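You operate a simulated robot arm through the tools that you are given. There is no shell and no other tool. Be economical: measure what you need, move in short steps, check, and stop when the job is done.

Carry out the task below with a simulated robot arm. There is one attempt and no reset: what you move stays moved.

JOB
Put the grey round patch on the top of the patch press bench away on the top of the narrow wooden bench. Take the tall orange cup and leave it on the top of the low bench. Take the oval black patch on the top of the patch press bench and put it away on the top of the repair bench. Put the yellow eyelet tube on the open end of the short boat's floor. Take the grey strip with three holes and leave it on the top of the valve bench. Take the black ring patch from the yellow tray on the strip table and leave it on the top of the pump bench. Fetch the round black patch and set it on the top of the patch press bench. Fetch the white ring nut and set it on top of the roll of grey tape on the top of the valve bench. Take the roll of blue tape on the top of the valve bench and put it away on the right middle shelf of the tall rack. Put the white coil of rope on the top of the valve bench. Take the short white cup and leave it on the folded orange sheet. Fetch the grey tape reel and set it on top of the blue square patch. Lift the lid of the small green box open. The order is free. Set down upright: tall orange cup, short white cup.

It is judged by the outcome, as a careful person would: the job done as asked, and still so three seconds after it is handed in. It fails if anything else is knocked over, pushed out of place, dropped, spilled or broken. A push-on lid holds only when it is set on centred and level and pressed home; a screw cap is set on level and turned clockwise until tight. Flat cloth is picked up by pressing the open fingertips on it (5 to 10 N) and closing them slowly along it; thin cloth reads only 2 to 8 mm in the jaws.

ROBOT AND FRAMES
A 7-joint arm with a fingered hand on a trunk, on a base that drives. Base frame: it is fixed to the floor where the robot stands at the start and does not move with it; the origin is under the middle of the robot, x ahead of it, y to its left, z up; the surface under the hand at the start is at about z = 800. Units: mm, rad, N and s.
With the tool pointing down near the work surface it reaches from about 180 to 640 mm from the robot's upright axis, wherever it stands. Its first joint turns from -2.007 to 2.007 rad. Places, roughly: black ring patch (9x9x3 cm) [400, 3700, 800]; blue square patch (10x10x3 cm) [6100, 7100, 600]; folded orange sheet (24x18x3 cm) [1400, -1600, 800]; grey round patch (9x9x3 cm) [800, 200, 800]; grey strip with three holes [500, 2500, 750]; grey tape reel (8x8x4 cm) [5600, 7300, 600]; lid of the small green box [1400, 5700, 900]; open end of the short boat's floor [3600, -1100, 600]; oval black patch [750, 1250, 750]; right middle shelf of the tall rack (38x20 cm) [7580, 9540, 1280]; roll of blue tape (8x8x5 cm) [800, -1700, 800]; roll of grey tape (10x10x5 cm) [400, -900, 800]; round black patch [-1500, 750, 500]; short white cup (9x9x9 cm) [1600, -1400, 800]; tall orange cup (9x9x13 cm) [800, 400, 900]; top of the low bench [-1400, 1200, 600]; top of the narrow wooden bench [1400, 5500, 800]; top of the patch press bench [600, 700, 800]; top of the pump bench [3600, 500, 800]; top of the repair bench [7700, 6400, 800]; top of the valve bench [600, -1400, 800]; white coil of rope (12x4x12 cm) [1400, -1300, 800]; white ring nut (6x6x2 cm) [800, -1100, 800]; yellow eyelet tube (5x5x12 cm) [600, 2300, 900]. Payload 3.1 kg.
The tool frame sits at the grasp point between the pads (the TCP): z along the fingers, y along the line on which they close. The tips reach 22 mm beyond it. Largest opening 112 mm; the body of the gripper starts 60 mm behind the TCP. The gripper is a hand of 3 fingers: y runs from the thumb to the fingers, the wrist lies at [0, 0, -218] in the tool frame, and closing takes about 1.5 s.
Orientation is that of the tool frame in the base frame, as a unit quaternion [x, y, z, w]. With the fingers straight down and closing along the base's y, the tool's x points along the base's -x, its y along +y and its z along -z.

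CONTROLS
- The arm moves only by the tool nudge_tool. Its argument "deltas" is a list of rows, each an object of numbers (a shift or turn left out is 0, a gripper value left out holds the last): "dx", "dy", "dz": the shift along the tool's x, y, z in mm; "wx", "wy", "wz": the turn, a rotation vector about the tool's x, y, z in rad. In form: [{"dx": .., "dy": .., "dz": .., "wx": .., "wy": .., "wz": ..}, ...]. A call has 1 to 20 rows; each row shifts and turns the commanded pose from where the row before left it, along the tool's axes as they then stand. "grip" is the opening, from 0 (shut) to 1 (fully open), set as the call begins (left out, the last holds). Rows are played at 5 a second. More than 50 mm and 0.15 rad between two rows, or a gripper value outside its range, and nothing of the call is played. Where a pose cannot be reached the arm comes as near as it can. A force on the tool above 40 N (or 10 N above the force at the start of the call, whichever is more), or a blocked arm, ends the call early, and 0.2 s more pass. Each finger travels about 108 mm/s and halts on what it meets, pressing with about 23 N; the grip force reading is that of the motor and also rises with nothing between the fingers. The clock runs only during rows and for 0.2 s after the last one: add rows that do not move to give the fingers time. The reply holds the time, the measured pose of the TCP, the force on the tool along the base axes, the opening and the grip force, in the units named above and with some noise, with the torque about the TCP (base axes, N m) and any sound that the robot's microphone picked up.
- Cameras (640 x 400 px; columns grow to the right, rows downward): "scene" is now at [16.8, 153.9, 1397.7]; the picture's right is [0.01, -1.00, 0.00], its down [-0.77, -0.01, -0.64] and it looks along [0.64, 0.00, -0.77] (base axes); focal length 259 px, centre (320, 200). "wrist" rides on the gripper at [66, 3, -80] in the tool frame; the picture's right is [-0.05, 1.00, 0.00], its down [-0.77, -0.04, -0.64] and it looks along [-0.64, -0.03, 0.77] (tool axes); focal length 275 px, centre (320, 200). There is no depth. A picture from a camera that has moved, and an enlarged one, comes with that camera's place and axes in the base frame and with its lens.
- get_image(camera): a new picture of that camera. It takes no simulated time.
- raise_lower(by): slides the trunk up (or, below 0, down) by that many mm; the arm and the scene camera ride with it, the base frame stays. It gives what a move gives, with no picture.
- base_move(legs): drives the robot by 1 to 6 legs, each [ahead, left, turn to the left] in mm, mm and rad, along the robot's own axes; the way and the turn of a leg run together, so that a leg with both is an arc; at most 1500 mm and 3.142 rad a leg. The arm and the cameras ride along, it lands a little off, and it stops where it bumps. It gives what a move gives.
- curl_fingers(finger1, finger2, thumb_bend): sets how far each is bent, from 0 (flat) to 1 (curled in); at 0.3 the hand is open as for a grip, at 0.7 the pads meet at the TCP. One left out holds its place. A second passes; each finger stops where it meets its share of the squeeze, and holds until it gets a number again. A gripper value or a shape takes the hand back. It gives what a move gives, with no picture; readings hold the bend of each and the force on the fingers (four entries, about 0 where the hand has none), thumb and palm.
- grasp_type(shape): the hand has 3 fingers and takes this shape, open, in about a second: jaw (thumb against the fingers, like two jaws); tri (thumb and two fingers); tip (a fingertip pinch); poke (one finger out to press); point (the index stretched); flat (the hand flat); cup (the hand cupped); fist (a fist). The gripper value then closes the fingers along that shape, each until it touches; the sizes above hold for jaw. It gives what a move gives, with no picture.
- aim_head(pan, tilt): turns the head with the scene camera to pan (to the left, within 2.705 rad either way) and tilt (down, from -0.506 to 1.204), counted from straight ahead of the robot. It gives what a move gives.
- close_up(camera, box): a new picture of the part [left, top, right, bottom] of that camera's present view, enlarged. It takes no simulated time.
- hand_in(): hands the job in; it is judged then, once.

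Go step by step. Nothing tells you exact positions but the pictures and the camera data: compare them with the known pose of the tool, close in by small moves and look again before you grip or let go. The budget is 577 turns and 360 pictures, counting those below and the enlarged ones. Unless the task says otherwise, let go and move clear before handing in, and close with one line.

The tools are called by a JSON object that holds its "name" and its "arguments". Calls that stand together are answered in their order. nudge_tool: Moves the arm, as the interface text tells. Its arguments: {"type":"object","properties":{"deltas":{"type":"array","items":{"type":"object","properties":{"dx":{"type":"number"},"dy":{"type":"number"},"dz":{"type":"number"},"wx":{"type":"number"},"wy":{"type":"number"},"wz":{"type":"number"}}}},"grip":{"type":"number"}},"required":["deltas"]} The other tools are called the same way: raise_lower (by) slides the trunk up or down; grasp_type (shape) gives the hand a shape; curl_fingers (finger1, finger2, thumb_bend) moves the fingers one by one; base_move (legs) drives the base; aim_head (pan, tilt) turns the head that bears the scene camera; get_image (camera) takes a picture; close_up (camera, box) takes an enlarged picture of a part of a camera's view; hand_in () hands the job in.

At the start:

```text
time: 0.0
eef_pos: [319.7, 200.4, 1102.9]
tcp_rot: [0.0, 1.0, 0.0, 0.0]
force: [-0.2, -0.7, 0.5]
wrist_torque: [-0.02, 0.01, -0.02]
opening: 112.0
grip_force: 0.0
shape: jaw
bend: [0.3, 0.3, 0.3]
finger forces: [0.1, 0.0, 0.1, 0.1, 0.0, 0.0]
trunk travel left (down, up): [-533.0, 457.0]
robot x, y, heading: [0.8, 1.7, 0.0]
head pan, tilt: [0.007, 0.873]
```

scene: 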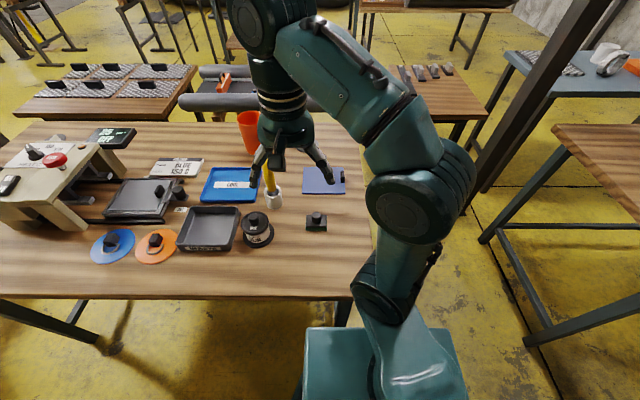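
wrist: 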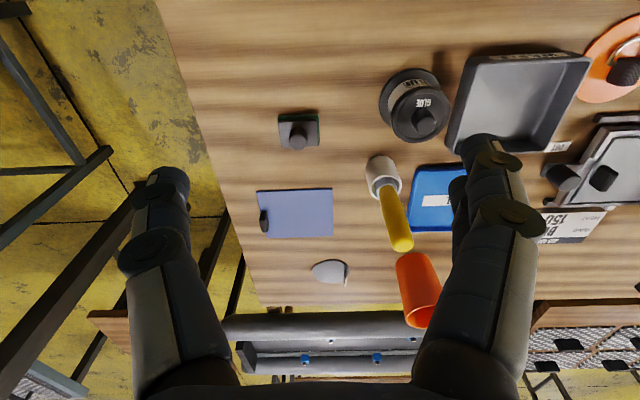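

I see the patch press bench with the grey round patch near (820, 200) and the orange cup near (800, 400). I'll take closer pictures first.

{"name": "close_up", "arguments": {"camera": "wrist", "box": [230, 150, 550, 350]}}

{"name": "close_up", "arguments": {"camera": "scene", "box": [0, 40, 360, 265]}}

```text
2.00 times, centred on (390, 250) of wrist
camera zoom: at [251.9, 205.0, 1183.1], right [0.05, 1.0, 0.0], down [0.77, -0.04, 0.64], along [0.64, -0.03, -0.77], focal length 551 px, centre (180, 100)
```

zoom: 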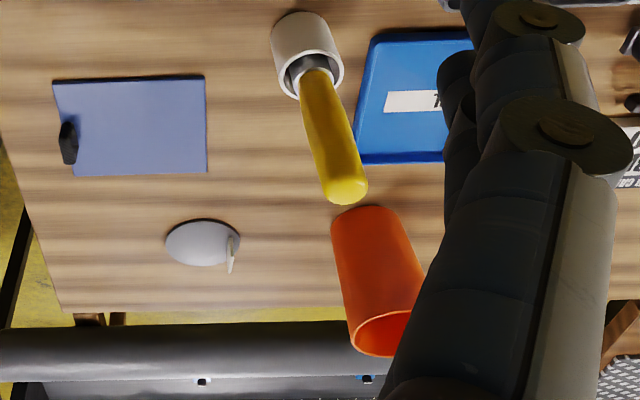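

```text
1.78 times, centred on (180, 152) of scene
camera zoom: at [16.8, 153.9, 1397.7], right [0.01, -1.0, 0.0], down [-0.77, -0.01, -0.64], along [0.64, 0.0, -0.77], focal length 460 px, centre (569, 284)
```

zoom: 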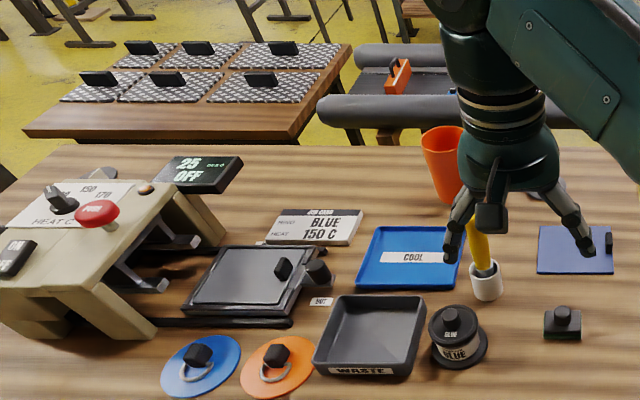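

The grey patch has a small upright tab on its left edge. I'll look around with the head to map the route.

{"name": "aim_head", "arguments": {"pan": 0.9, "tilt": 0.5}}

{"name": "get_image", "arguments": {"camera": "scene"}}

{"name": "aim_head", "arguments": {"pan": 2.2, "tilt": 0.5}}

{"name": "get_image", "arguments": {"camera": "scene"}}

{"name": "aim_head", "arguments": {"pan": -2.3, "tilt": 0.5}}

{"name": "get_image", "arguments": {"camera": "scene"}}

{"name": "aim_head", "arguments": {"pan": -1.0, "tilt": 0.5}}

{"name": "get_image", "arguments": {"camera": "scene"}}

{"name": "aim_head", "arguments": {"pan": 0.0, "tilt": 0.35}}

{"name": "get_image", "arguments": {"camera": "scene"}}

```text
time: 1.2
eef_pos: [319.1, 200.9, 1101.7]
tcp_rot: [0.001, 1.0, -0.001, 0.0]
force: [-0.4, 0.1, 0.0]
wrist_torque: [-0.03, 0.0, 0.01]
opening: 112.0
grip_force: 0.1
shape: jaw
bend: [0.3, 0.3, 0.3]
finger forces: [0.0, 0.0, 0.0, 0.0, 0.0, 0.1]
trunk travel left (down, up): [-533.0, 457.0]
robot x, y, heading: [-1.7, 2.8, 0.002]
head pan, tilt: [0.901, 0.499]
```

```text
355 pictures are left
camera scene: at [-3.6, 224.6, 1429.4], right [0.78, -0.62, 0.0], down [-0.3, -0.38, -0.88], along [0.55, 0.69, -0.48], focal length 259 px, centre (320, 200)
```

scene: 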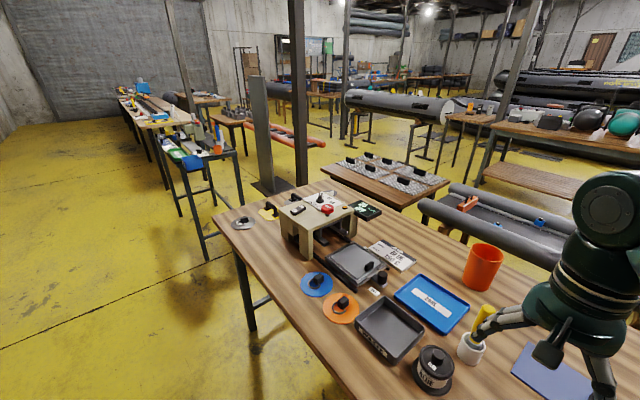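

```text
time: 2.7
eef_pos: [318.5, 201.6, 1102.6]
tcp_rot: [0.001, 1.0, -0.001, 0.0]
force: [0.1, -0.1, -0.2]
wrist_torque: [0.01, 0.01, 0.01]
opening: 111.8
grip_force: 0.1
shape: jaw
bend: [0.3, 0.3, 0.3]
finger forces: [0.0, 0.0, 0.0, 0.0, 0.0, 0.0]
trunk travel left (down, up): [-533.0, 457.0]
robot x, y, heading: [1.3, 0.3, 0.002]
head pan, tilt: [2.201, 0.499]
```

```text
354 pictures are left
camera scene: at [-113.8, 226.9, 1429.4], right [0.81, 0.59, 0.0], down [0.28, -0.39, -0.88], along [-0.52, 0.71, -0.48], focal length 259 px, centre (320, 200)
```

scene: 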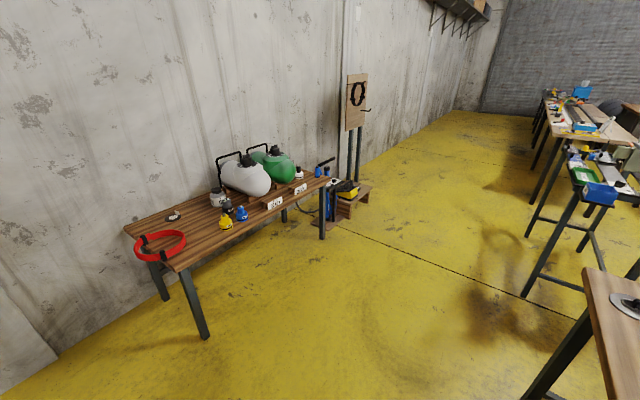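

```text
time: 6.3
eef_pos: [318.3, 202.3, 1102.6]
tcp_rot: [0.001, 1.0, 0.0, 0.0]
force: [-1.3, 0.0, -0.3]
wrist_torque: [0.01, -0.01, 0.0]
opening: 111.8
grip_force: 0.1
shape: jaw
bend: [0.3, 0.3, 0.3]
finger forces: [0.0, 0.0, 0.1, 0.0, 0.0, 0.0]
trunk travel left (down, up): [-533.0, 457.0]
robot x, y, heading: [-3.9, 0.5, 0.001]
head pan, tilt: [-2.3, 0.499]
```

```text
353 pictures are left
camera scene: at [-120.9, 85.5, 1429.4], right [-0.75, 0.67, 0.0], down [0.32, 0.36, -0.88], along [-0.58, -0.65, -0.48], focal length 259 px, centre (320, 200)
```

scene: 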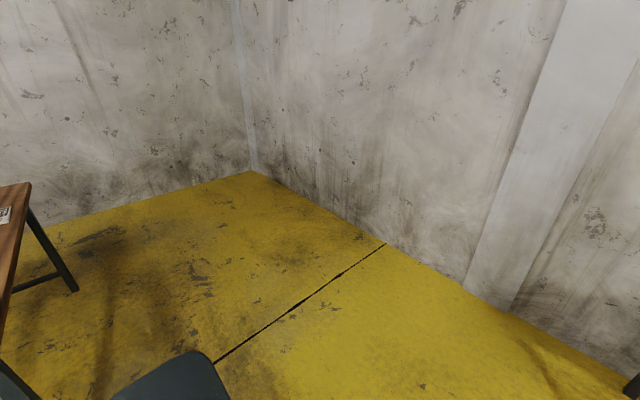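

```text
time: 7.7
eef_pos: [318.8, 201.7, 1100.9]
tcp_rot: [0.0, 1.0, -0.001, 0.0]
force: [0.7, -1.0, 0.7]
wrist_torque: [0.01, 0.0, -0.01]
opening: 111.7
grip_force: 0.0
shape: jaw
bend: [0.3, 0.3, 0.3]
finger forces: [0.0, 0.1, 0.1, 0.1, 0.0, 0.1]
trunk travel left (down, up): [-533.0, 457.0]
robot x, y, heading: [1.1, 2.3, 0.001]
head pan, tilt: [-1.0, 0.499]
```

```text
352 pictures are left
camera scene: at [-11.1, 76.7, 1429.4], right [-0.84, -0.54, 0.0], down [-0.26, 0.4, -0.88], along [0.47, -0.74, -0.48], focal length 259 px, centre (320, 200)
```

scene: 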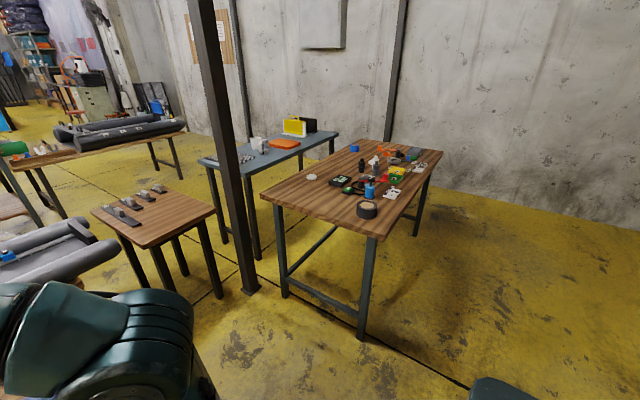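

```text
time: 9.0
eef_pos: [318.6, 201.9, 1103.2]
tcp_rot: [0.0, 1.0, 0.0, 0.0]
force: [0.1, 0.1, -0.4]
wrist_torque: [-0.04, 0.02, 0.0]
opening: 111.8
grip_force: 0.0
shape: jaw
bend: [0.3, 0.3, 0.3]
finger forces: [0.1, 0.0, 0.0, 0.0, 0.0, 0.1]
trunk travel left (down, up): [-533.0, 457.0]
robot x, y, heading: [-0.2, 2.7, -0.001]
head pan, tilt: [0.0, 0.351]
```

```text
351 pictures are left
camera scene: at [32.9, 153.3, 1443.1], right [0.0, -1.0, 0.0], down [-0.34, 0.0, -0.94], along [0.94, 0.0, -0.34], focal length 259 px, centre (320, 200)
```

scene: 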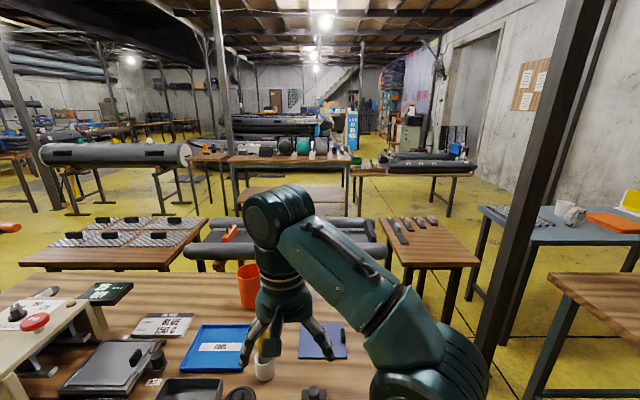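

Now I have a rough map. I'll check the robot's own footprint against the table edge.

{"name": "aim_head", "arguments": {"pan": -0.3, "tilt": 1.2}}

{"name": "get_image", "arguments": {"camera": "scene"}}

{"name": "aim_head", "arguments": {"pan": 0.9, "tilt": 1.2}}

{"name": "get_image", "arguments": {"camera": "scene"}}

```text
time: 10.2
eef_pos: [319.7, 201.7, 1101.7]
tcp_rot: [0.0, 1.0, 0.001, 0.001]
force: [0.2, 0.1, -1.0]
wrist_torque: [-0.02, 0.0, 0.02]
opening: 112.0
grip_force: 0.0
shape: jaw
bend: [0.3, 0.3, 0.3]
finger forces: [0.0, 0.0, 0.0, 0.0, 0.0, 0.1]
trunk travel left (down, up): [-533.0, 457.0]
robot x, y, heading: [2.1, -1.0, -0.006]
head pan, tilt: [-0.3, 1.201]
```

```text
350 pictures are left
camera scene: at [-6.7, 136.8, 1375.8], right [-0.3, -0.96, 0.0], down [-0.89, 0.28, -0.36], along [0.35, -0.11, -0.93], focal length 259 px, centre (320, 200)
```

scene: 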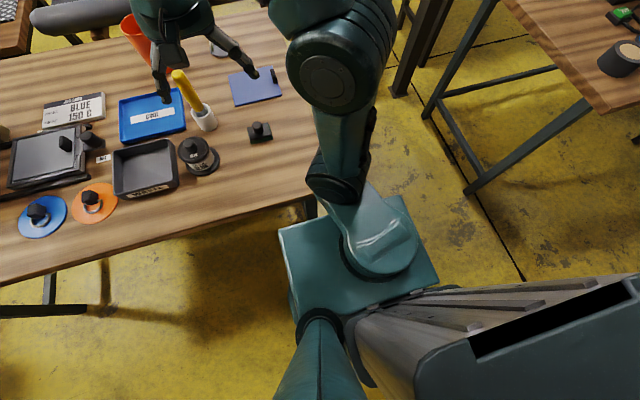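

```text
time: 11.6
eef_pos: [318.7, 201.1, 1102.0]
tcp_rot: [0.0, 1.0, 0.0, 0.0]
force: [0.2, 0.3, -0.1]
wrist_torque: [-0.02, -0.01, -0.01]
opening: 111.7
grip_force: 0.0
shape: jaw
bend: [0.3, 0.3, 0.3]
finger forces: [0.0, 0.0, 0.0, 0.1, 0.0, 0.0]
trunk travel left (down, up): [-533.0, 457.0]
robot x, y, heading: [0.3, -2.0, 0.003]
head pan, tilt: [0.901, 1.201]
```

```text
349 pictures are left
camera scene: at [-25.5, 197.1, 1375.7], right [0.78, -0.62, 0.0], down [-0.58, -0.73, -0.36], along [0.23, 0.28, -0.93], focal length 259 px, centre (320, 200)
```

scene: 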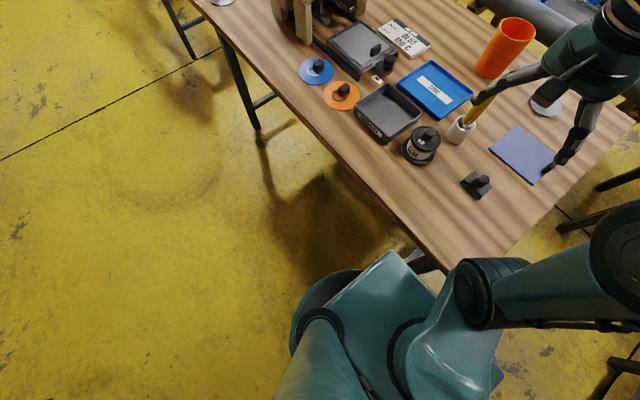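

The bench's right end is at y≈8, so I'll approach the patch and cup from that end: drive to about (800, -215), facing +y.

{"name": "base_move", "arguments": {"legs": [[0, -280, 0], [800, 0, 0], [0, 0, 1.571]]}}

{"name": "aim_head", "arguments": {"pan": 0.0, "tilt": 0.9}}

{"name": "get_image", "arguments": {"camera": "scene"}}

{"name": "get_image", "arguments": {"camera": "wrist"}}

```text
time: 21.2
eef_pos: [592.8, 36.6, 1103.2]
tcp_rot: [0.707, -0.707, 0.0, 0.0]
force: [-0.5, 0.5, -0.4]
wrist_torque: [-0.05, -0.01, 0.03]
opening: 111.6
grip_force: 0.2
shape: jaw
bend: [0.3, 0.3, 0.3]
finger forces: [0.0, 0.0, 0.0, 0.1, 0.1, 0.1]
trunk travel left (down, up): [-533.0, 457.0]
robot x, y, heading: [794.0, -281.2, 1.574]
head pan, tilt: [0.901, 1.201]
```

```text
time: 22.4
eef_pos: [591.6, 37.6, 1102.2]
tcp_rot: [0.707, -0.707, 0.001, 0.0]
force: [-0.6, -0.7, 0.3]
wrist_torque: [0.0, 0.01, 0.01]
opening: 112.0
grip_force: 0.0
shape: jaw
bend: [0.3, 0.3, 0.3]
finger forces: [0.0, 0.0, 0.1, 0.0, 0.1, 0.0]
trunk travel left (down, up): [-533.0, 457.0]
robot x, y, heading: [793.8, -282.0, 1.569]
head pan, tilt: [0.0, 0.901]
```

```text
348 pictures are left
camera scene: at [640.5, -265.3, 1395.5], right [1.0, 0.0, 0.0], down [0.0, -0.78, -0.62], along [0.0, 0.62, -0.78], focal length 259 px, centre (320, 200)
```

scene: 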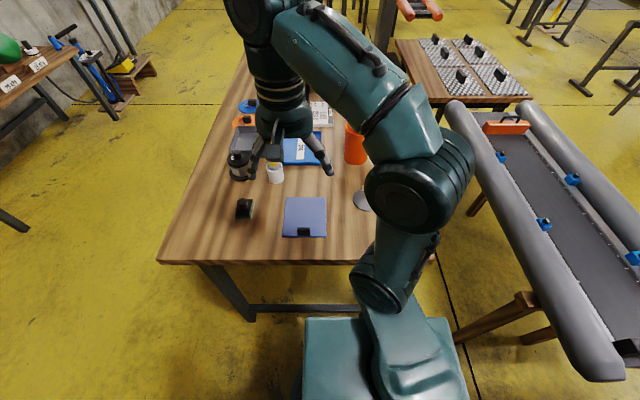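

```text
347 pictures are left
camera wrist: at [588.8, -28.4, 1183.1], right [-1.0, 0.05, 0.0], down [0.04, 0.77, 0.64], along [0.03, 0.64, -0.77], focal length 275 px, centre (320, 200)
```

wrist: 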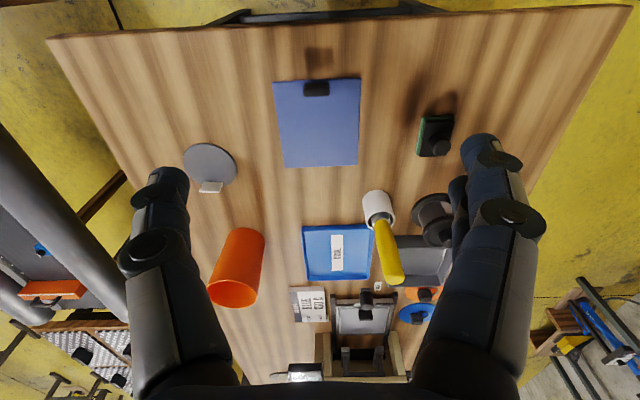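

Cup is near (772, 393), grey patch near (780, 200) with its tab on the +y side. I'll creep closer and bring the hand toward the cup for a better look.

{"name": "base_move", "arguments": {"legs": [[50, 0, 0]]}}

{"name": "nudge_tool", "arguments": {"deltas": [{"dy": -35, "dx": -25}, {"dy": -35, "dx": -25}, {"dy": -35, "dx": -25}, {"dy": -35, "dx": -25}, {"dy": -35, "dx": -25}, {"dx": -25}, {"dx": -25}], "grip": 1}}

{"name": "get_image", "arguments": {"camera": "wrist"}}

{"name": "get_image", "arguments": {"camera": "scene"}}

```text
time: 23.3
eef_pos: [592.7, 88.0, 1101.9]
tcp_rot: [0.707, -0.707, 0.0, 0.0]
force: [0.7, -0.6, -0.2]
wrist_torque: [-0.03, 0.0, 0.01]
opening: 112.0
grip_force: 0.1
shape: jaw
bend: [0.3, 0.3, 0.3]
finger forces: [0.0, 0.0, 0.1, 0.1, 0.0, 0.1]
trunk travel left (down, up): [-533.0, 457.0]
robot x, y, heading: [793.7, -228.3, 1.572]
head pan, tilt: [0.0, 0.901]
```

```text
time: 24.9
eef_pos: [769.0, 224.4, 1093.0]
tcp_rot: [-0.707, 0.707, 0.0, 0.0]
force: [0.5, 0.5, -0.5]
wrist_torque: [-0.02, 0.01, 0.0]
opening: 112.0
grip_force: 0.0
shape: jaw
bend: [0.3, 0.3, 0.3]
finger forces: [0.1, 0.1, 0.0, 0.0, 0.0, 0.0]
out of reach, approached as far as the arm can: row 5, 6, 7
trunk travel left (down, up): [-533.0, 457.0]
robot x, y, heading: [793.6, -229.8, 1.573]
head pan, tilt: [0.0, 0.901]
```

```text
346 pictures are left
camera wrist: at [766.4, 158.4, 1174.1], right [-1.0, 0.05, 0.0], down [0.04, 0.77, 0.64], along [0.03, 0.64, -0.77], focal length 275 px, centre (320, 200)
```

wrist: 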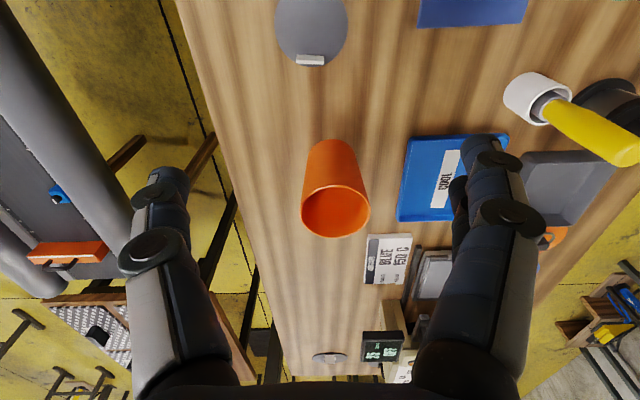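

```text
345 pictures are left
camera scene: at [641.3, -215.9, 1395.6], right [1.0, 0.0, 0.0], down [0.0, -0.78, -0.62], along [0.0, 0.62, -0.78], focal length 259 px, centre (320, 200)
```

scene: 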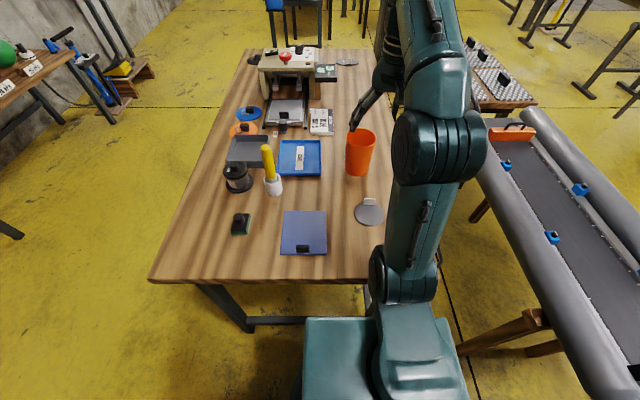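

At this height the arm's reach is limited. I'll raise the trunk so the hand can come in above the cup, which is around (760, 390).

{"name": "raise_lower", "arguments": {"by": 150}}

{"name": "nudge_tool", "arguments": {"deltas": [{"dz": 40}, {"dz": 40}, {"dz": 40}, {"dz": 40}, {"dz": 40}, {"dx": -30}, {"dx": -30}, {"dx": -30}, {"dx": -30}]}}

{"name": "get_image", "arguments": {"camera": "wrist"}}

```text
time: 26.7
eef_pos: [769.0, 224.1, 1242.7]
tcp_rot: [0.707, -0.707, 0.0, 0.0]
force: [-0.3, -1.0, 0.3]
wrist_torque: [-0.01, 0.02, 0.02]
opening: 111.9
grip_force: 0.0
shape: jaw
bend: [0.3, 0.3, 0.3]
finger forces: [0.0, 0.0, 0.1, 0.1, 0.1, 0.1]
trunk travel left (down, up): [-683.0, 307.0]
robot x, y, heading: [795.2, -230.2, 1.567]
head pan, tilt: [0.0, 0.901]
```

```text
time: 28.7
eef_pos: [766.9, 345.0, 1040.7]
tcp_rot: [0.708, -0.706, 0.0, 0.0]
force: [-0.4, 0.5, -0.2]
wrist_torque: [-0.03, 0.0, -0.04]
opening: 111.8
grip_force: 0.1
shape: jaw
bend: [0.3, 0.3, 0.3]
finger forces: [0.0, 0.0, 0.1, 0.1, 0.1, 0.0]
trunk travel left (down, up): [-683.0, 307.0]
robot x, y, heading: [794.7, -232.9, 1.573]
head pan, tilt: [0.0, 0.901]
```

```text
344 pictures are left
camera wrist: at [761.8, 279.0, 1121.8], right [-1.0, 0.05, 0.0], down [0.04, 0.77, 0.64], along [0.03, 0.63, -0.77], focal length 275 px, centre (320, 200)
```

wrist: 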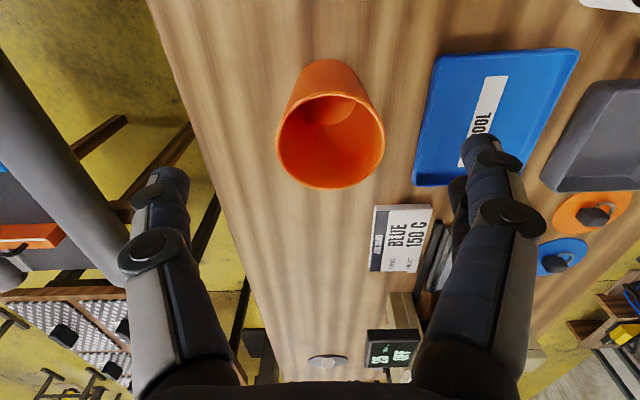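

Rim is centred around (758, 384), top z≈915. I'll centre above it, then look before descending.

{"name": "nudge_tool", "arguments": {"deltas": [{"dx": -20, "dy": 5}, {"dx": -19, "dy": 4}, {"dz": 30}, {"dz": 30}]}}

{"name": "get_image", "arguments": {"camera": "wrist"}}

{"name": "get_image", "arguments": {"camera": "scene"}}

```text
time: 29.7
eef_pos: [758.0, 383.2, 983.1]
tcp_rot: [-0.707, 0.707, 0.001, 0.0]
force: [0.6, -0.3, 0.3]
wrist_torque: [0.01, 0.03, 0.02]
opening: 112.0
grip_force: 0.0
shape: jaw
bend: [0.3, 0.3, 0.3]
finger forces: [0.0, 0.1, 0.0, 0.0, 0.0, 0.0]
trunk travel left (down, up): [-683.0, 307.0]
robot x, y, heading: [794.6, -230.1, 1.572]
head pan, tilt: [0.0, 0.901]
```

```text
343 pictures are left
camera wrist: at [755.0, 317.6, 1064.2], right [-1.0, 0.05, 0.0], down [0.04, 0.77, 0.64], along [0.03, 0.64, -0.77], focal length 275 px, centre (320, 200)
```

wrist: 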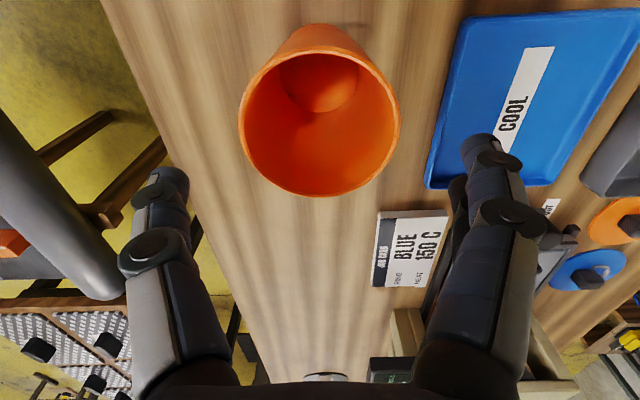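

```text
342 pictures are left
camera scene: at [640.4, -215.2, 1545.6], right [1.0, 0.0, 0.0], down [0.0, -0.78, -0.62], along [0.0, 0.62, -0.78], focal length 259 px, centre (320, 200)
```

scene: 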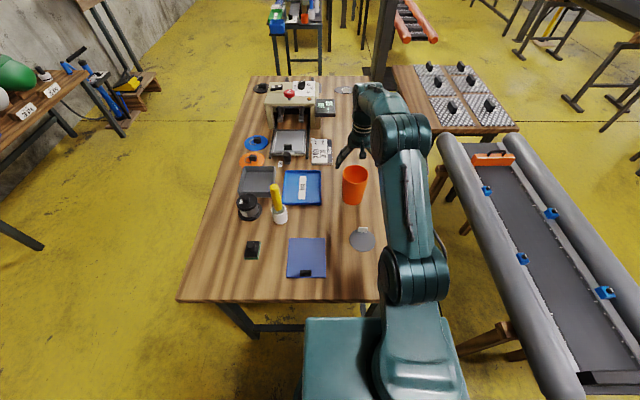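

Cup axis ≈(758, 378), rim z≈913. I'll descend around it.

{"name": "nudge_tool", "arguments": {"deltas": [{"dx": 5, "dz": 25}, {"dz": 30}]}}

{"name": "get_image", "arguments": {"camera": "wrist"}}

```text
time: 30.3
eef_pos: [758.6, 379.6, 928.1]
tcp_rot: [-0.707, 0.707, 0.0, 0.0]
force: [-0.7, 0.2, -1.3]
wrist_torque: [-0.01, 0.02, 0.0]
opening: 111.7
grip_force: 0.0
shape: jaw
bend: [0.3, 0.3, 0.3]
finger forces: [0.1, 0.0, 0.1, 0.0, 0.0, 0.0]
trunk travel left (down, up): [-683.0, 307.0]
robot x, y, heading: [791.4, -229.0, 1.572]
head pan, tilt: [0.0, 0.901]
```

```text
341 pictures are left
camera wrist: at [754.5, 313.8, 1009.4], right [-1.0, 0.05, 0.0], down [0.04, 0.77, 0.64], along [0.03, 0.64, -0.77], focal length 275 px, centre (320, 200)
```

wrist: 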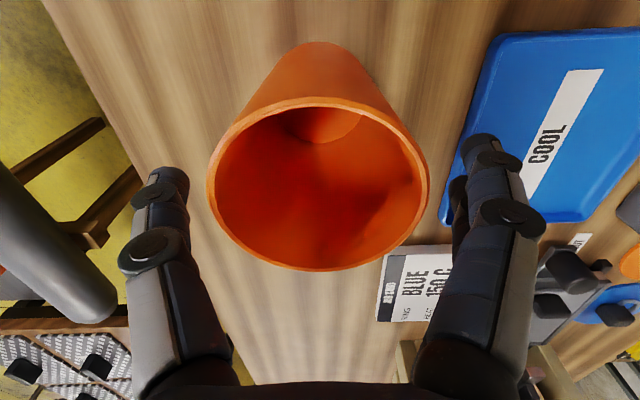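

Centred well. I'll descend 50 mm more and close.

{"name": "nudge_tool", "arguments": {"deltas": [{"dz": 25}, {"dz": 25}]}}

{"name": "nudge_tool", "arguments": {"deltas": [{}, {}, {}, {}, {}, {}, {}], "grip": 0.5}}

{"name": "get_image", "arguments": {"camera": "wrist"}}

```text
time: 30.9
eef_pos: [759.1, 379.6, 890.8]
tcp_rot: [-0.707, 0.707, 0.008, 0.006]
force: [1.0, -6.3, 25.7]
wrist_torque: [0.31, 0.1, -0.04]
opening: 111.2
grip_force: 0.2
shape: jaw
bend: [0.3, 0.3, 0.3]
finger forces: [4.2, 12.7, 0.1, 0.0, 18.0, 0.0]
trunk travel left (down, up): [-683.0, 307.0]
robot x, y, heading: [793.7, -231.3, 1.571]
head pan, tilt: [0.0, 0.901]
stopped in row 2: the force on the tool passed its limit at 51 N (the readings are from after the stop); the commanded pose is now the measured one
```

```text
time: 32.5
eef_pos: [758.2, 379.2, 891.6]
tcp_rot: [-0.706, 0.708, 0.007, 0.006]
force: [-1.9, 2.9, 35.2]
wrist_torque: [0.03, 0.35, -0.12]
opening: 72.5
grip_force: 23.4
shape: jaw
bend: [0.71, 0.72, 0.68]
finger forces: [14.8, 28.3, 0.0, 0.0, 30.9, 0.0]
trunk travel left (down, up): [-683.0, 307.0]
robot x, y, heading: [794.2, -233.3, 1.57]
head pan, tilt: [0.0, 0.901]
```

```text
340 pictures are left
camera wrist: at [754.3, 311.9, 970.5], right [-1.0, 0.05, 0.0], down [0.04, 0.76, 0.65], along [0.03, 0.65, -0.76], focal length 275 px, centre (320, 200)
```

wrist: 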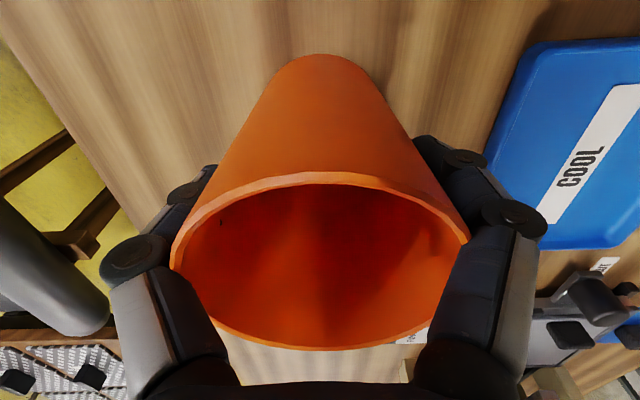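

The rim met the finger roots, and the fingers now hold the tapered wall. I'll lift gently and check.

{"name": "nudge_tool", "arguments": {"deltas": [{"dz": -4}, {"dz": -6}, {"dz": -20}, {"dz": -30}, {}], "grip": 0.35}}

{"name": "get_image", "arguments": {"camera": "wrist"}}

{"name": "get_image", "arguments": {"camera": "scene"}}

```text
time: 33.7
eef_pos: [759.0, 380.9, 948.5]
tcp_rot: [-0.707, 0.708, 0.005, 0.003]
force: [0.3, -1.1, -0.5]
wrist_torque: [-0.02, -0.03, 0.01]
opening: 72.2
grip_force: 23.4
shape: jaw
bend: [0.71, 0.72, 0.68]
finger forces: [11.7, 19.8, 0.0, 0.1, 27.8, 0.0]
trunk travel left (down, up): [-683.0, 307.0]
robot x, y, heading: [793.5, -230.5, 1.57]
head pan, tilt: [0.0, 0.901]
```

```text
339 pictures are left
camera wrist: at [755.6, 314.9, 1028.1], right [-1.0, 0.05, 0.0], down [0.04, 0.76, 0.65], along [0.03, 0.64, -0.76], focal length 275 px, centre (320, 200)
```

wrist: 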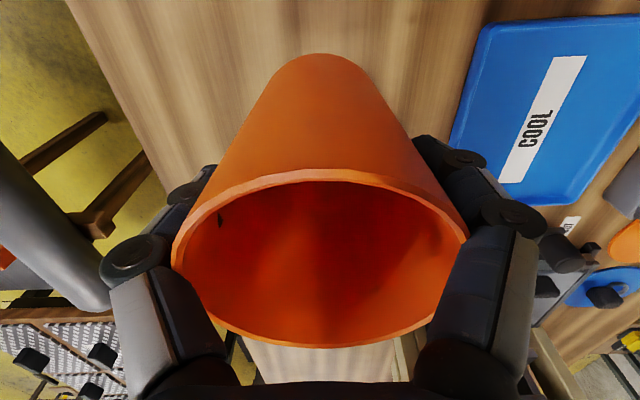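

```text
338 pictures are left
camera scene: at [640.7, -215.3, 1545.5], right [1.0, 0.0, 0.0], down [0.0, -0.78, -0.62], along [0.0, 0.62, -0.78], focal length 259 px, centre (320, 200)
```

scene: 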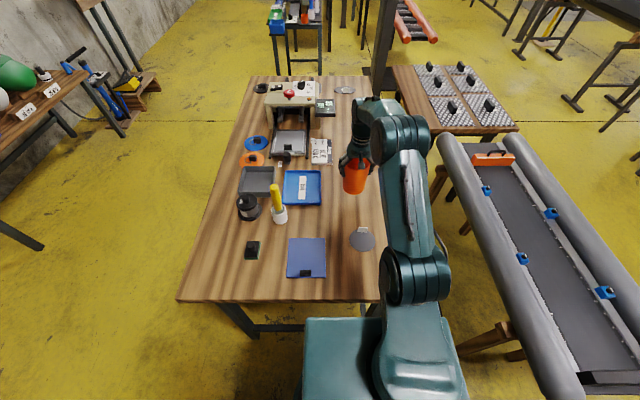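

The cup is held. I'll retract, then drive round toward the low bench, facing it.

{"name": "nudge_tool", "arguments": {"deltas": [{"dz": -45}, {"dz": -45, "dx": 30}, {"dx": 45}, {"dx": 45}, {"dx": 45}, {"dx": 45}, {"dx": 45}, {"dx": 45}, {}]}}

{"name": "base_move", "arguments": {"legs": [[-60, 0, 0], [0, 1300, 0], [0, 0, 1.571], [100, -1000, 0]]}}

{"name": "aim_head", "arguments": {"pan": 0.0, "tilt": 0.7}}

{"name": "get_image", "arguments": {"camera": "scene"}}

```text
refused: row 2 steps farther than a row can; nothing moved
```

```text
time: 49.2
eef_pos: [-1193.3, 657.4, 949.1]
tcp_rot: [1.0, -0.007, -0.007, 0.001]
force: [-0.4, 0.5, -0.5]
wrist_torque: [0.03, 0.03, 0.0]
opening: 30.8
grip_force: 22.9
shape: jaw
bend: [0.75, 0.75, 0.82]
finger forces: [0.0, 0.1, 0.1, 0.0, 0.0, 0.0]
trunk travel left (down, up): [-683.0, 307.0]
robot x, y, heading: [-581.1, 680.6, 3.124]
head pan, tilt: [0.0, 0.901]
```

```text
time: 49.9
eef_pos: [-1193.5, 656.8, 948.7]
tcp_rot: [1.0, -0.008, -0.007, 0.001]
force: [-0.3, -0.2, 0.1]
wrist_torque: [0.0, -0.05, 0.01]
opening: 30.9
grip_force: 23.1
shape: jaw
bend: [0.75, 0.75, 0.82]
finger forces: [0.0, 0.1, 0.0, 0.0, 0.0, 0.0]
trunk travel left (down, up): [-683.0, 307.0]
robot x, y, heading: [-581.8, 682.7, 3.125]
head pan, tilt: [0.0, 0.7]
```

```text
337 pictures are left
camera scene: at [-607.1, 530.3, 1561.7], right [0.02, 1.0, 0.0], down [0.64, -0.01, -0.76], along [-0.76, 0.01, -0.64], focal length 259 px, centre (320, 200)
```

scene: 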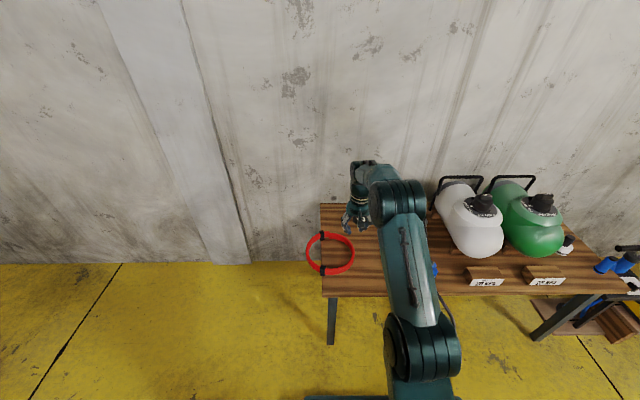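

That batch was a mistake: the retract was refused because a row was too long, so the drive ran with the arm still out over the bench, and the cup is gone from the hand. I need to see what was disturbed.

{"name": "aim_head", "arguments": {"pan": 2.6, "tilt": 0.5}}

{"name": "get_image", "arguments": {"camera": "scene"}}

{"name": "aim_head", "arguments": {"pan": 1.9, "tilt": 0.6}}

{"name": "get_image", "arguments": {"camera": "scene"}}

```text
time: 52.2
eef_pos: [-1192.6, 657.5, 949.3]
tcp_rot: [1.0, -0.008, -0.007, 0.001]
force: [0.3, -0.7, 0.3]
wrist_torque: [0.01, -0.01, -0.01]
opening: 30.9
grip_force: 23.3
shape: jaw
bend: [0.75, 0.75, 0.82]
finger forces: [0.0, 0.0, 0.1, 0.0, 0.0, 0.1]
trunk travel left (down, up): [-683.0, 307.0]
robot x, y, heading: [-578.9, 681.2, 3.125]
head pan, tilt: [2.601, 0.499]
```

```text
336 pictures are left
camera scene: at [-445.0, 481.0, 1579.4], right [-0.53, -0.85, 0.0], down [-0.41, 0.25, -0.88], along [0.75, -0.46, -0.48], focal length 259 px, centre (320, 200)
```

scene: 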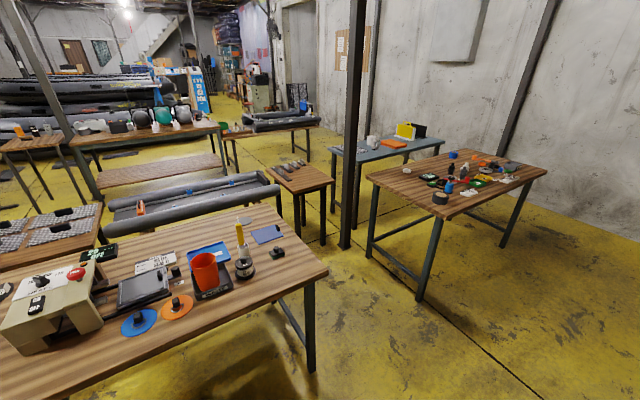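

```text
time: 53.3
eef_pos: [-1193.3, 656.8, 948.4]
tcp_rot: [1.0, -0.009, -0.007, 0.0]
force: [-1.0, -0.3, 0.8]
wrist_torque: [0.02, -0.01, -0.02]
opening: 30.7
grip_force: 22.8
shape: jaw
bend: [0.75, 0.75, 0.82]
finger forces: [0.0, 0.0, 0.1, 0.0, 0.0, 0.1]
trunk travel left (down, up): [-683.0, 307.0]
robot x, y, heading: [-579.6, 680.2, 3.126]
head pan, tilt: [1.901, 0.6]
```

```text
335 pictures are left
camera scene: at [-494.8, 445.1, 1570.4], right [-0.95, -0.31, 0.0], down [-0.18, 0.54, -0.83], along [0.26, -0.78, -0.56], focal length 259 px, centre (320, 200)
```

scene: 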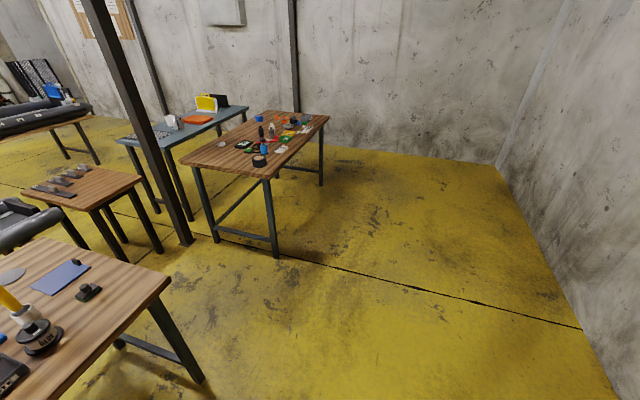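

The cup is upright, apparently in the WASTE tray. I'll zoom in to see what else moved.

{"name": "aim_head", "arguments": {"pan": 2.6, "tilt": 0.6}}

{"name": "close_up", "arguments": {"camera": "scene", "box": [60, 150, 340, 325]}}

```text
time: 54.4
eef_pos: [-1193.4, 656.1, 947.8]
tcp_rot: [1.0, -0.007, -0.007, 0.001]
force: [1.2, 0.1, 1.1]
wrist_torque: [0.0, 0.02, -0.02]
opening: 31.0
grip_force: 23.4
shape: jaw
bend: [0.75, 0.75, 0.82]
finger forces: [0.1, 0.1, 0.0, 0.0, 0.1, 0.0]
trunk travel left (down, up): [-683.0, 307.0]
robot x, y, heading: [-578.1, 680.7, 3.127]
head pan, tilt: [2.601, 0.6]
```

```text
2.29 times, centred on (200, 238) of scene
camera zoom: at [-447.2, 482.3, 1570.4], right [-0.53, -0.85, 0.0], down [-0.48, 0.3, -0.83], along [0.7, -0.44, -0.56], focal length 591 px, centre (594, 114)
```

zoom: 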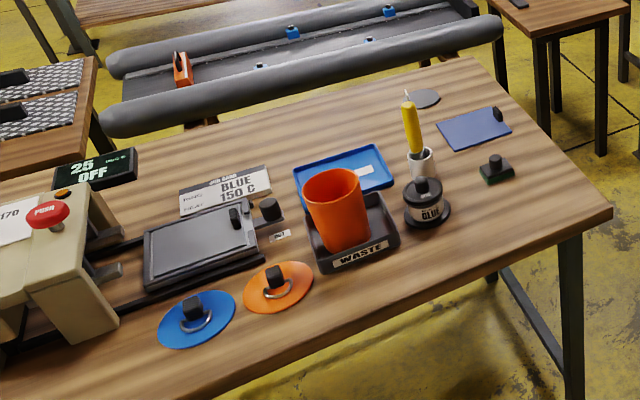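

By luck the cup stands upright in the WASTE tray and everything else seems to be standing. I'll compare against the first picture later. While I'm here, I'll retract the arm and look at the low bench for the round black patch.

{"name": "nudge_tool", "arguments": {"deltas": [{"dz": -30, "dx": 20}, {"dz": -30, "dx": 30}, {"dx": 45}, {"dx": 45}, {"dx": 45}, {"dx": 45}, {"dx": 45}], "grip": 1}}

{"name": "aim_head", "arguments": {"pan": 0.0, "tilt": 0.7}}

{"name": "get_image", "arguments": {"camera": "scene"}}

{"name": "get_image", "arguments": {"camera": "wrist"}}

```text
time: 56.0
eef_pos: [-918.5, 652.3, 1005.1]
tcp_rot: [1.0, -0.009, -0.008, 0.002]
force: [-0.1, 0.1, -0.3]
wrist_torque: [-0.02, -0.02, 0.01]
opening: 112.0
grip_force: 0.1
shape: jaw
bend: [0.3, 0.3, 0.3]
finger forces: [0.0, 0.0, 0.0, 0.0, 0.0, 0.0]
trunk travel left (down, up): [-683.0, 307.0]
robot x, y, heading: [-576.6, 686.2, 3.12]
head pan, tilt: [2.601, 0.6]
```

```text
time: 58.3
eef_pos: [-920.8, 650.0, 1006.4]
tcp_rot: [1.0, -0.009, -0.007, 0.001]
force: [0.3, -0.5, 0.3]
wrist_torque: [-0.01, 0.0, -0.01]
opening: 111.9
grip_force: 0.0
shape: jaw
bend: [0.3, 0.3, 0.3]
finger forces: [0.1, 0.0, 0.0, 0.1, 0.1, 0.0]
trunk travel left (down, up): [-683.0, 307.0]
robot x, y, heading: [-580.7, 683.7, 3.127]
head pan, tilt: [0.0, 0.7]
```

```text
333 pictures are left
camera scene: at [-607.1, 530.3, 1561.7], right [0.01, 1.0, 0.0], down [0.64, -0.01, -0.76], along [-0.76, 0.01, -0.64], focal length 259 px, centre (320, 200)
```

scene: 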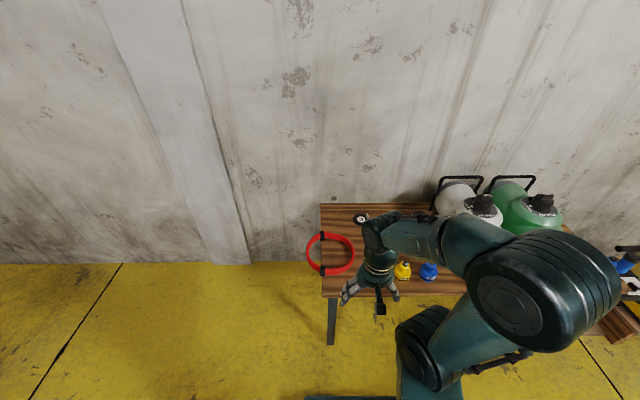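

```text
332 pictures are left
camera wrist: at [-853.7, 646.5, 1085.8], right [-0.06, -1.0, 0.0], down [-0.76, 0.05, 0.65], along [-0.65, 0.04, -0.76], focal length 275 px, centre (320, 200)
```

wrist: 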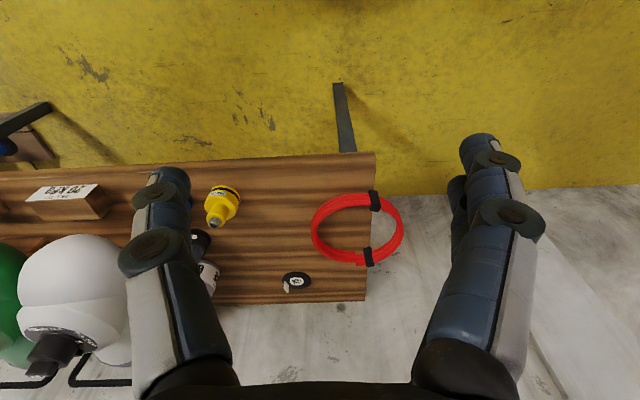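

The round black patch is at the back of the low bench, around (-1620, 765). I'll drive closer and look.

{"name": "base_move", "arguments": {"legs": [[340, -130, 0]]}}

{"name": "aim_head", "arguments": {"pan": 0.0, "tilt": 0.95}}

{"name": "get_image", "arguments": {"camera": "scene"}}

{"name": "get_image", "arguments": {"camera": "wrist"}}

```text
time: 60.6
eef_pos: [-1253.4, 792.9, 1005.0]
tcp_rot: [1.0, -0.011, -0.007, 0.001]
force: [-0.4, 0.7, -0.2]
wrist_torque: [-0.01, -0.02, 0.0]
opening: 112.0
grip_force: 0.0
shape: jaw
bend: [0.3, 0.3, 0.3]
finger forces: [0.0, 0.0, 0.0, 0.0, 0.1, 0.1]
trunk travel left (down, up): [-683.0, 307.0]
robot x, y, heading: [-908.9, 822.5, 3.115]
head pan, tilt: [0.0, 0.7]
```

```text
time: 61.4
eef_pos: [-1252.4, 793.3, 1006.2]
tcp_rot: [1.0, -0.011, -0.007, 0.0]
force: [0.6, 0.7, 0.8]
wrist_torque: [0.01, 0.0, -0.01]
opening: 111.8
grip_force: 0.1
shape: jaw
bend: [0.3, 0.3, 0.3]
finger forces: [0.1, 0.0, 0.0, 0.0, 0.0, 0.0]
trunk travel left (down, up): [-683.0, 307.0]
robot x, y, heading: [-915.6, 821.2, 3.116]
head pan, tilt: [0.0, 0.949]
```

```text
331 pictures are left
camera scene: at [-927.9, 670.1, 1542.0], right [0.02, 1.0, 0.0], down [0.81, -0.02, -0.58], along [-0.58, 0.01, -0.81], focal length 259 px, centre (320, 200)
```

scene: 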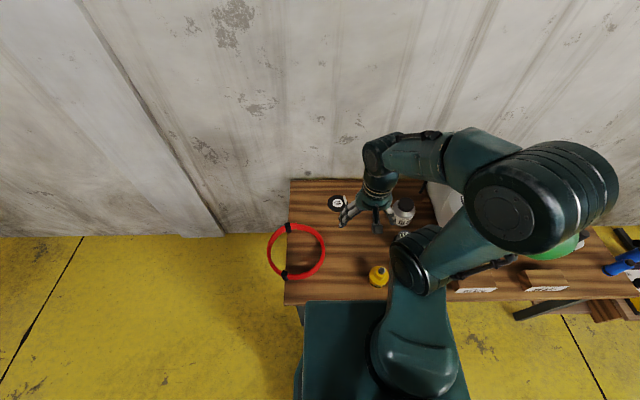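

```text
330 pictures are left
camera wrist: at [-1185.8, 788.2, 1085.8], right [-0.07, -1.0, 0.0], down [-0.76, 0.05, 0.65], along [-0.65, 0.04, -0.76], focal length 275 px, centre (320, 200)
```

wrist: 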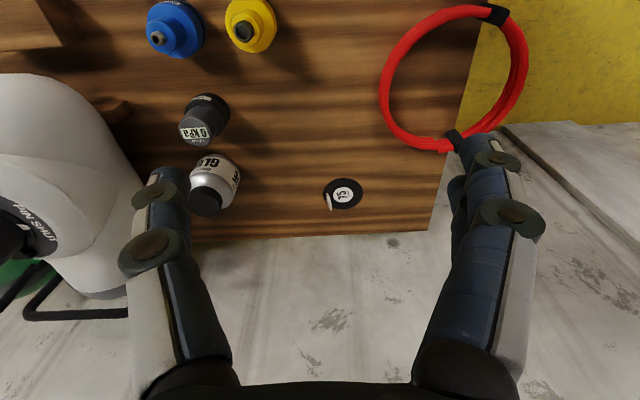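

Stereo puts the patch at (-1570, 763) and the bench top at z≈607. I'll creep forward 40 mm and lower the trunk.

{"name": "base_move", "arguments": {"legs": [[40, 0, 0]]}}

{"name": "raise_lower", "arguments": {"by": -220}}

```text
time: 62.3
eef_pos: [-1293.4, 793.5, 1005.2]
tcp_rot: [1.0, -0.012, -0.006, 0.001]
force: [-1.1, -0.8, -0.4]
wrist_torque: [0.04, -0.02, -0.04]
opening: 112.0
grip_force: 0.0
shape: jaw
bend: [0.3, 0.3, 0.3]
finger forces: [0.0, 0.0, 0.0, 0.0, 0.0, 0.0]
trunk travel left (down, up): [-683.0, 307.0]
robot x, y, heading: [-950.4, 825.0, 3.122]
head pan, tilt: [0.0, 0.949]
```

```text
time: 64.6
eef_pos: [-1292.7, 794.1, 785.9]
tcp_rot: [1.0, -0.013, -0.008, 0.001]
force: [0.5, 0.6, -0.4]
wrist_torque: [-0.01, -0.05, 0.04]
opening: 112.2
grip_force: 0.1
shape: jaw
bend: [0.3, 0.3, 0.3]
finger forces: [0.0, 0.0, 0.0, 0.1, 0.1, 0.1]
trunk travel left (down, up): [-463.0, 527.0]
robot x, y, heading: [-953.2, 825.0, 3.119]
head pan, tilt: [0.0, 0.949]
```

{"name": "nudge_tool", "arguments": {"deltas": [{"dx": -45, "dy": 8}, {"dx": -45, "dy": 7}, {"dx": -45, "dy": 7}, {"dx": -45, "dy": 7}, {"dz": 20}]}}

{"name": "get_image", "arguments": {"camera": "wrist"}}

```text
time: 65.8
eef_pos: [-1475.4, 768.5, 768.9]
tcp_rot: [1.0, -0.011, -0.007, 0.0]
force: [-0.4, -0.3, 0.2]
wrist_torque: [-0.01, 0.0, -0.01]
opening: 111.8
grip_force: 0.1
shape: jaw
bend: [0.3, 0.3, 0.3]
finger forces: [0.1, 0.1, 0.0, 0.1, 0.0, 0.0]
trunk travel left (down, up): [-463.0, 527.0]
robot x, y, heading: [-949.0, 823.1, 3.116]
head pan, tilt: [0.0, 0.949]
```

```text
329 pictures are left
camera wrist: at [-1408.8, 764.7, 849.1], right [-0.07, -1.0, 0.0], down [-0.76, 0.05, 0.65], along [-0.64, 0.04, -0.76], focal length 275 px, centre (320, 200)
```

wrist: 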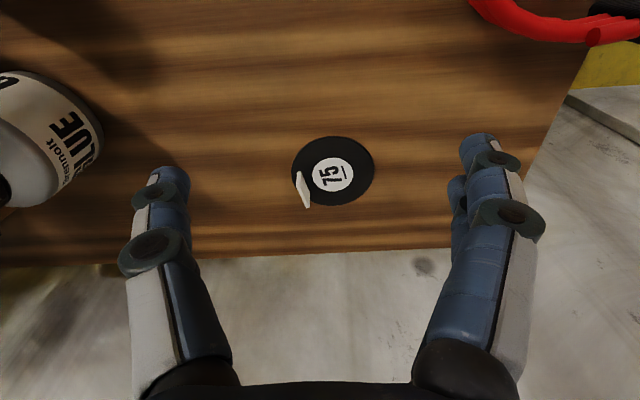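

The patch has a thin white tab on its +y side, at about (-1586, 795). I'll move over the tab with the fingers partly closed.

{"name": "nudge_tool", "arguments": {"deltas": [{"dx": -40, "dy": -9}, {"dx": -40, "dy": -9}, {"dx": -31, "dy": -9}, {"dz": 40}, {"dz": 40}, {"dz": 20}], "grip": 0.45}}

{"name": "get_image", "arguments": {"camera": "wrist"}}

```text
time: 67.2
eef_pos: [-1586.5, 799.4, 668.2]
tcp_rot: [1.0, -0.012, -0.007, 0.0]
force: [0.8, -0.2, -1.0]
wrist_torque: [0.0, 0.03, 0.02]
opening: 51.0
grip_force: 0.1
shape: jaw
bend: [0.73, 0.73, 0.7]
finger forces: [0.1, 0.0, 0.0, 0.0, 0.0, 0.0]
trunk travel left (down, up): [-463.0, 527.0]
robot x, y, heading: [-949.9, 825.3, 3.115]
head pan, tilt: [0.0, 0.949]
```

```text
328 pictures are left
camera wrist: at [-1520.2, 794.9, 748.3], right [-0.07, -1.0, 0.0], down [-0.76, 0.06, 0.65], along [-0.64, 0.04, -0.76], focal length 275 px, centre (320, 200)
```

wrist: 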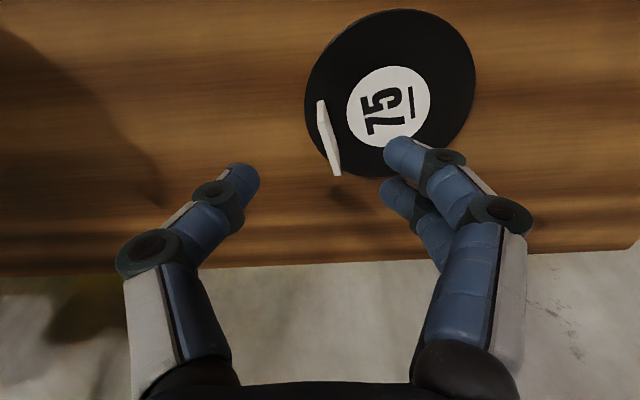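

{"name": "nudge_tool", "arguments": {"deltas": [{"dy": 5, "dz": 10}, {"dz": 12}, {"dz": 10}]}}

{"name": "get_image", "arguments": {"camera": "wrist"}}

```text
time: 68.0
eef_pos: [-1586.5, 792.2, 637.7]
tcp_rot: [1.0, -0.012, -0.007, 0.001]
force: [0.8, 0.0, -0.5]
wrist_torque: [-0.03, 0.01, -0.01]
opening: 51.0
grip_force: 0.1
shape: jaw
bend: [0.73, 0.73, 0.7]
finger forces: [0.0, 0.0, 0.1, 0.0, 0.0, 0.0]
trunk travel left (down, up): [-463.0, 527.0]
robot x, y, heading: [-948.4, 823.7, 3.118]
head pan, tilt: [0.0, 0.949]
```

```text
327 pictures are left
camera wrist: at [-1520.4, 788.5, 717.7], right [-0.07, -1.0, 0.0], down [-0.76, 0.06, 0.65], along [-0.65, 0.04, -0.76], focal length 275 px, centre (320, 200)
```

wrist: 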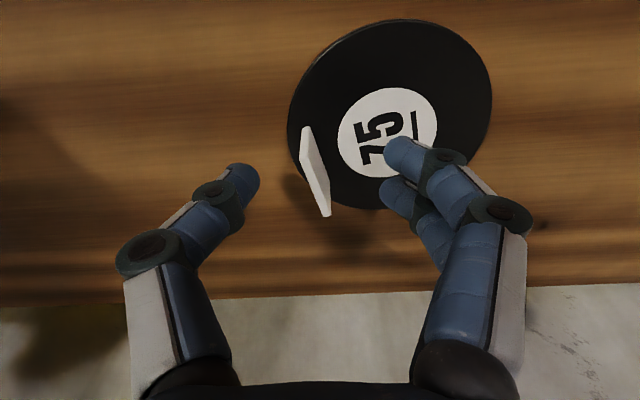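

{"name": "nudge_tool", "arguments": {"deltas": [{"dz": 4}, {"dz": 2}]}}

{"name": "nudge_tool", "arguments": {"deltas": [{}, {}, {}, {}, {}, {}], "grip": 0}}

{"name": "get_image", "arguments": {"camera": "wrist"}}

```text
time: 68.6
eef_pos: [-1584.3, 793.6, 632.4]
tcp_rot: [1.0, -0.011, -0.007, 0.001]
force: [0.3, -0.2, 0.2]
wrist_torque: [0.0, -0.02, 0.01]
opening: 50.9
grip_force: 0.1
shape: jaw
bend: [0.73, 0.73, 0.7]
finger forces: [0.0, 0.0, 0.0, 0.0, 0.0, 0.0]
trunk travel left (down, up): [-463.0, 527.0]
robot x, y, heading: [-953.6, 822.2, 3.119]
head pan, tilt: [0.0, 0.949]
```

```text
time: 70.0
eef_pos: [-1585.9, 793.9, 632.1]
tcp_rot: [1.0, -0.012, -0.007, 0.001]
force: [0.6, 0.7, -0.2]
wrist_torque: [-0.03, -0.01, -0.02]
opening: 0.0
grip_force: 23.2
shape: jaw
bend: [0.67, 0.7, 0.7]
finger forces: [10.6, 9.7, 0.0, 0.0, 20.4, 0.0]
trunk travel left (down, up): [-463.0, 527.0]
robot x, y, heading: [-954.0, 820.9, 3.109]
head pan, tilt: [0.0, 0.949]
```

```text
326 pictures are left
camera wrist: at [-1518.9, 789.0, 711.9], right [-0.07, -1.0, 0.0], down [-0.76, 0.06, 0.65], along [-0.64, 0.04, -0.76], focal length 275 px, centre (320, 200)
```

wrist: 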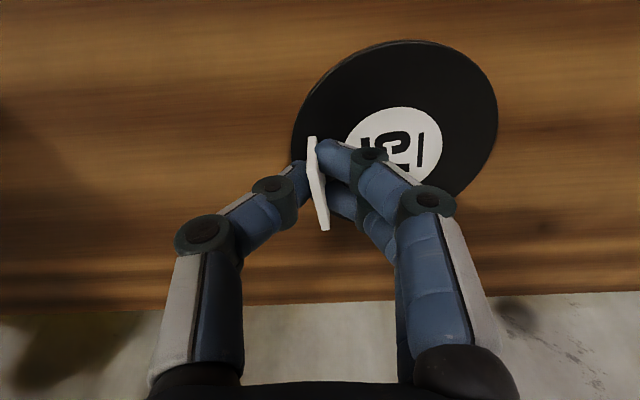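

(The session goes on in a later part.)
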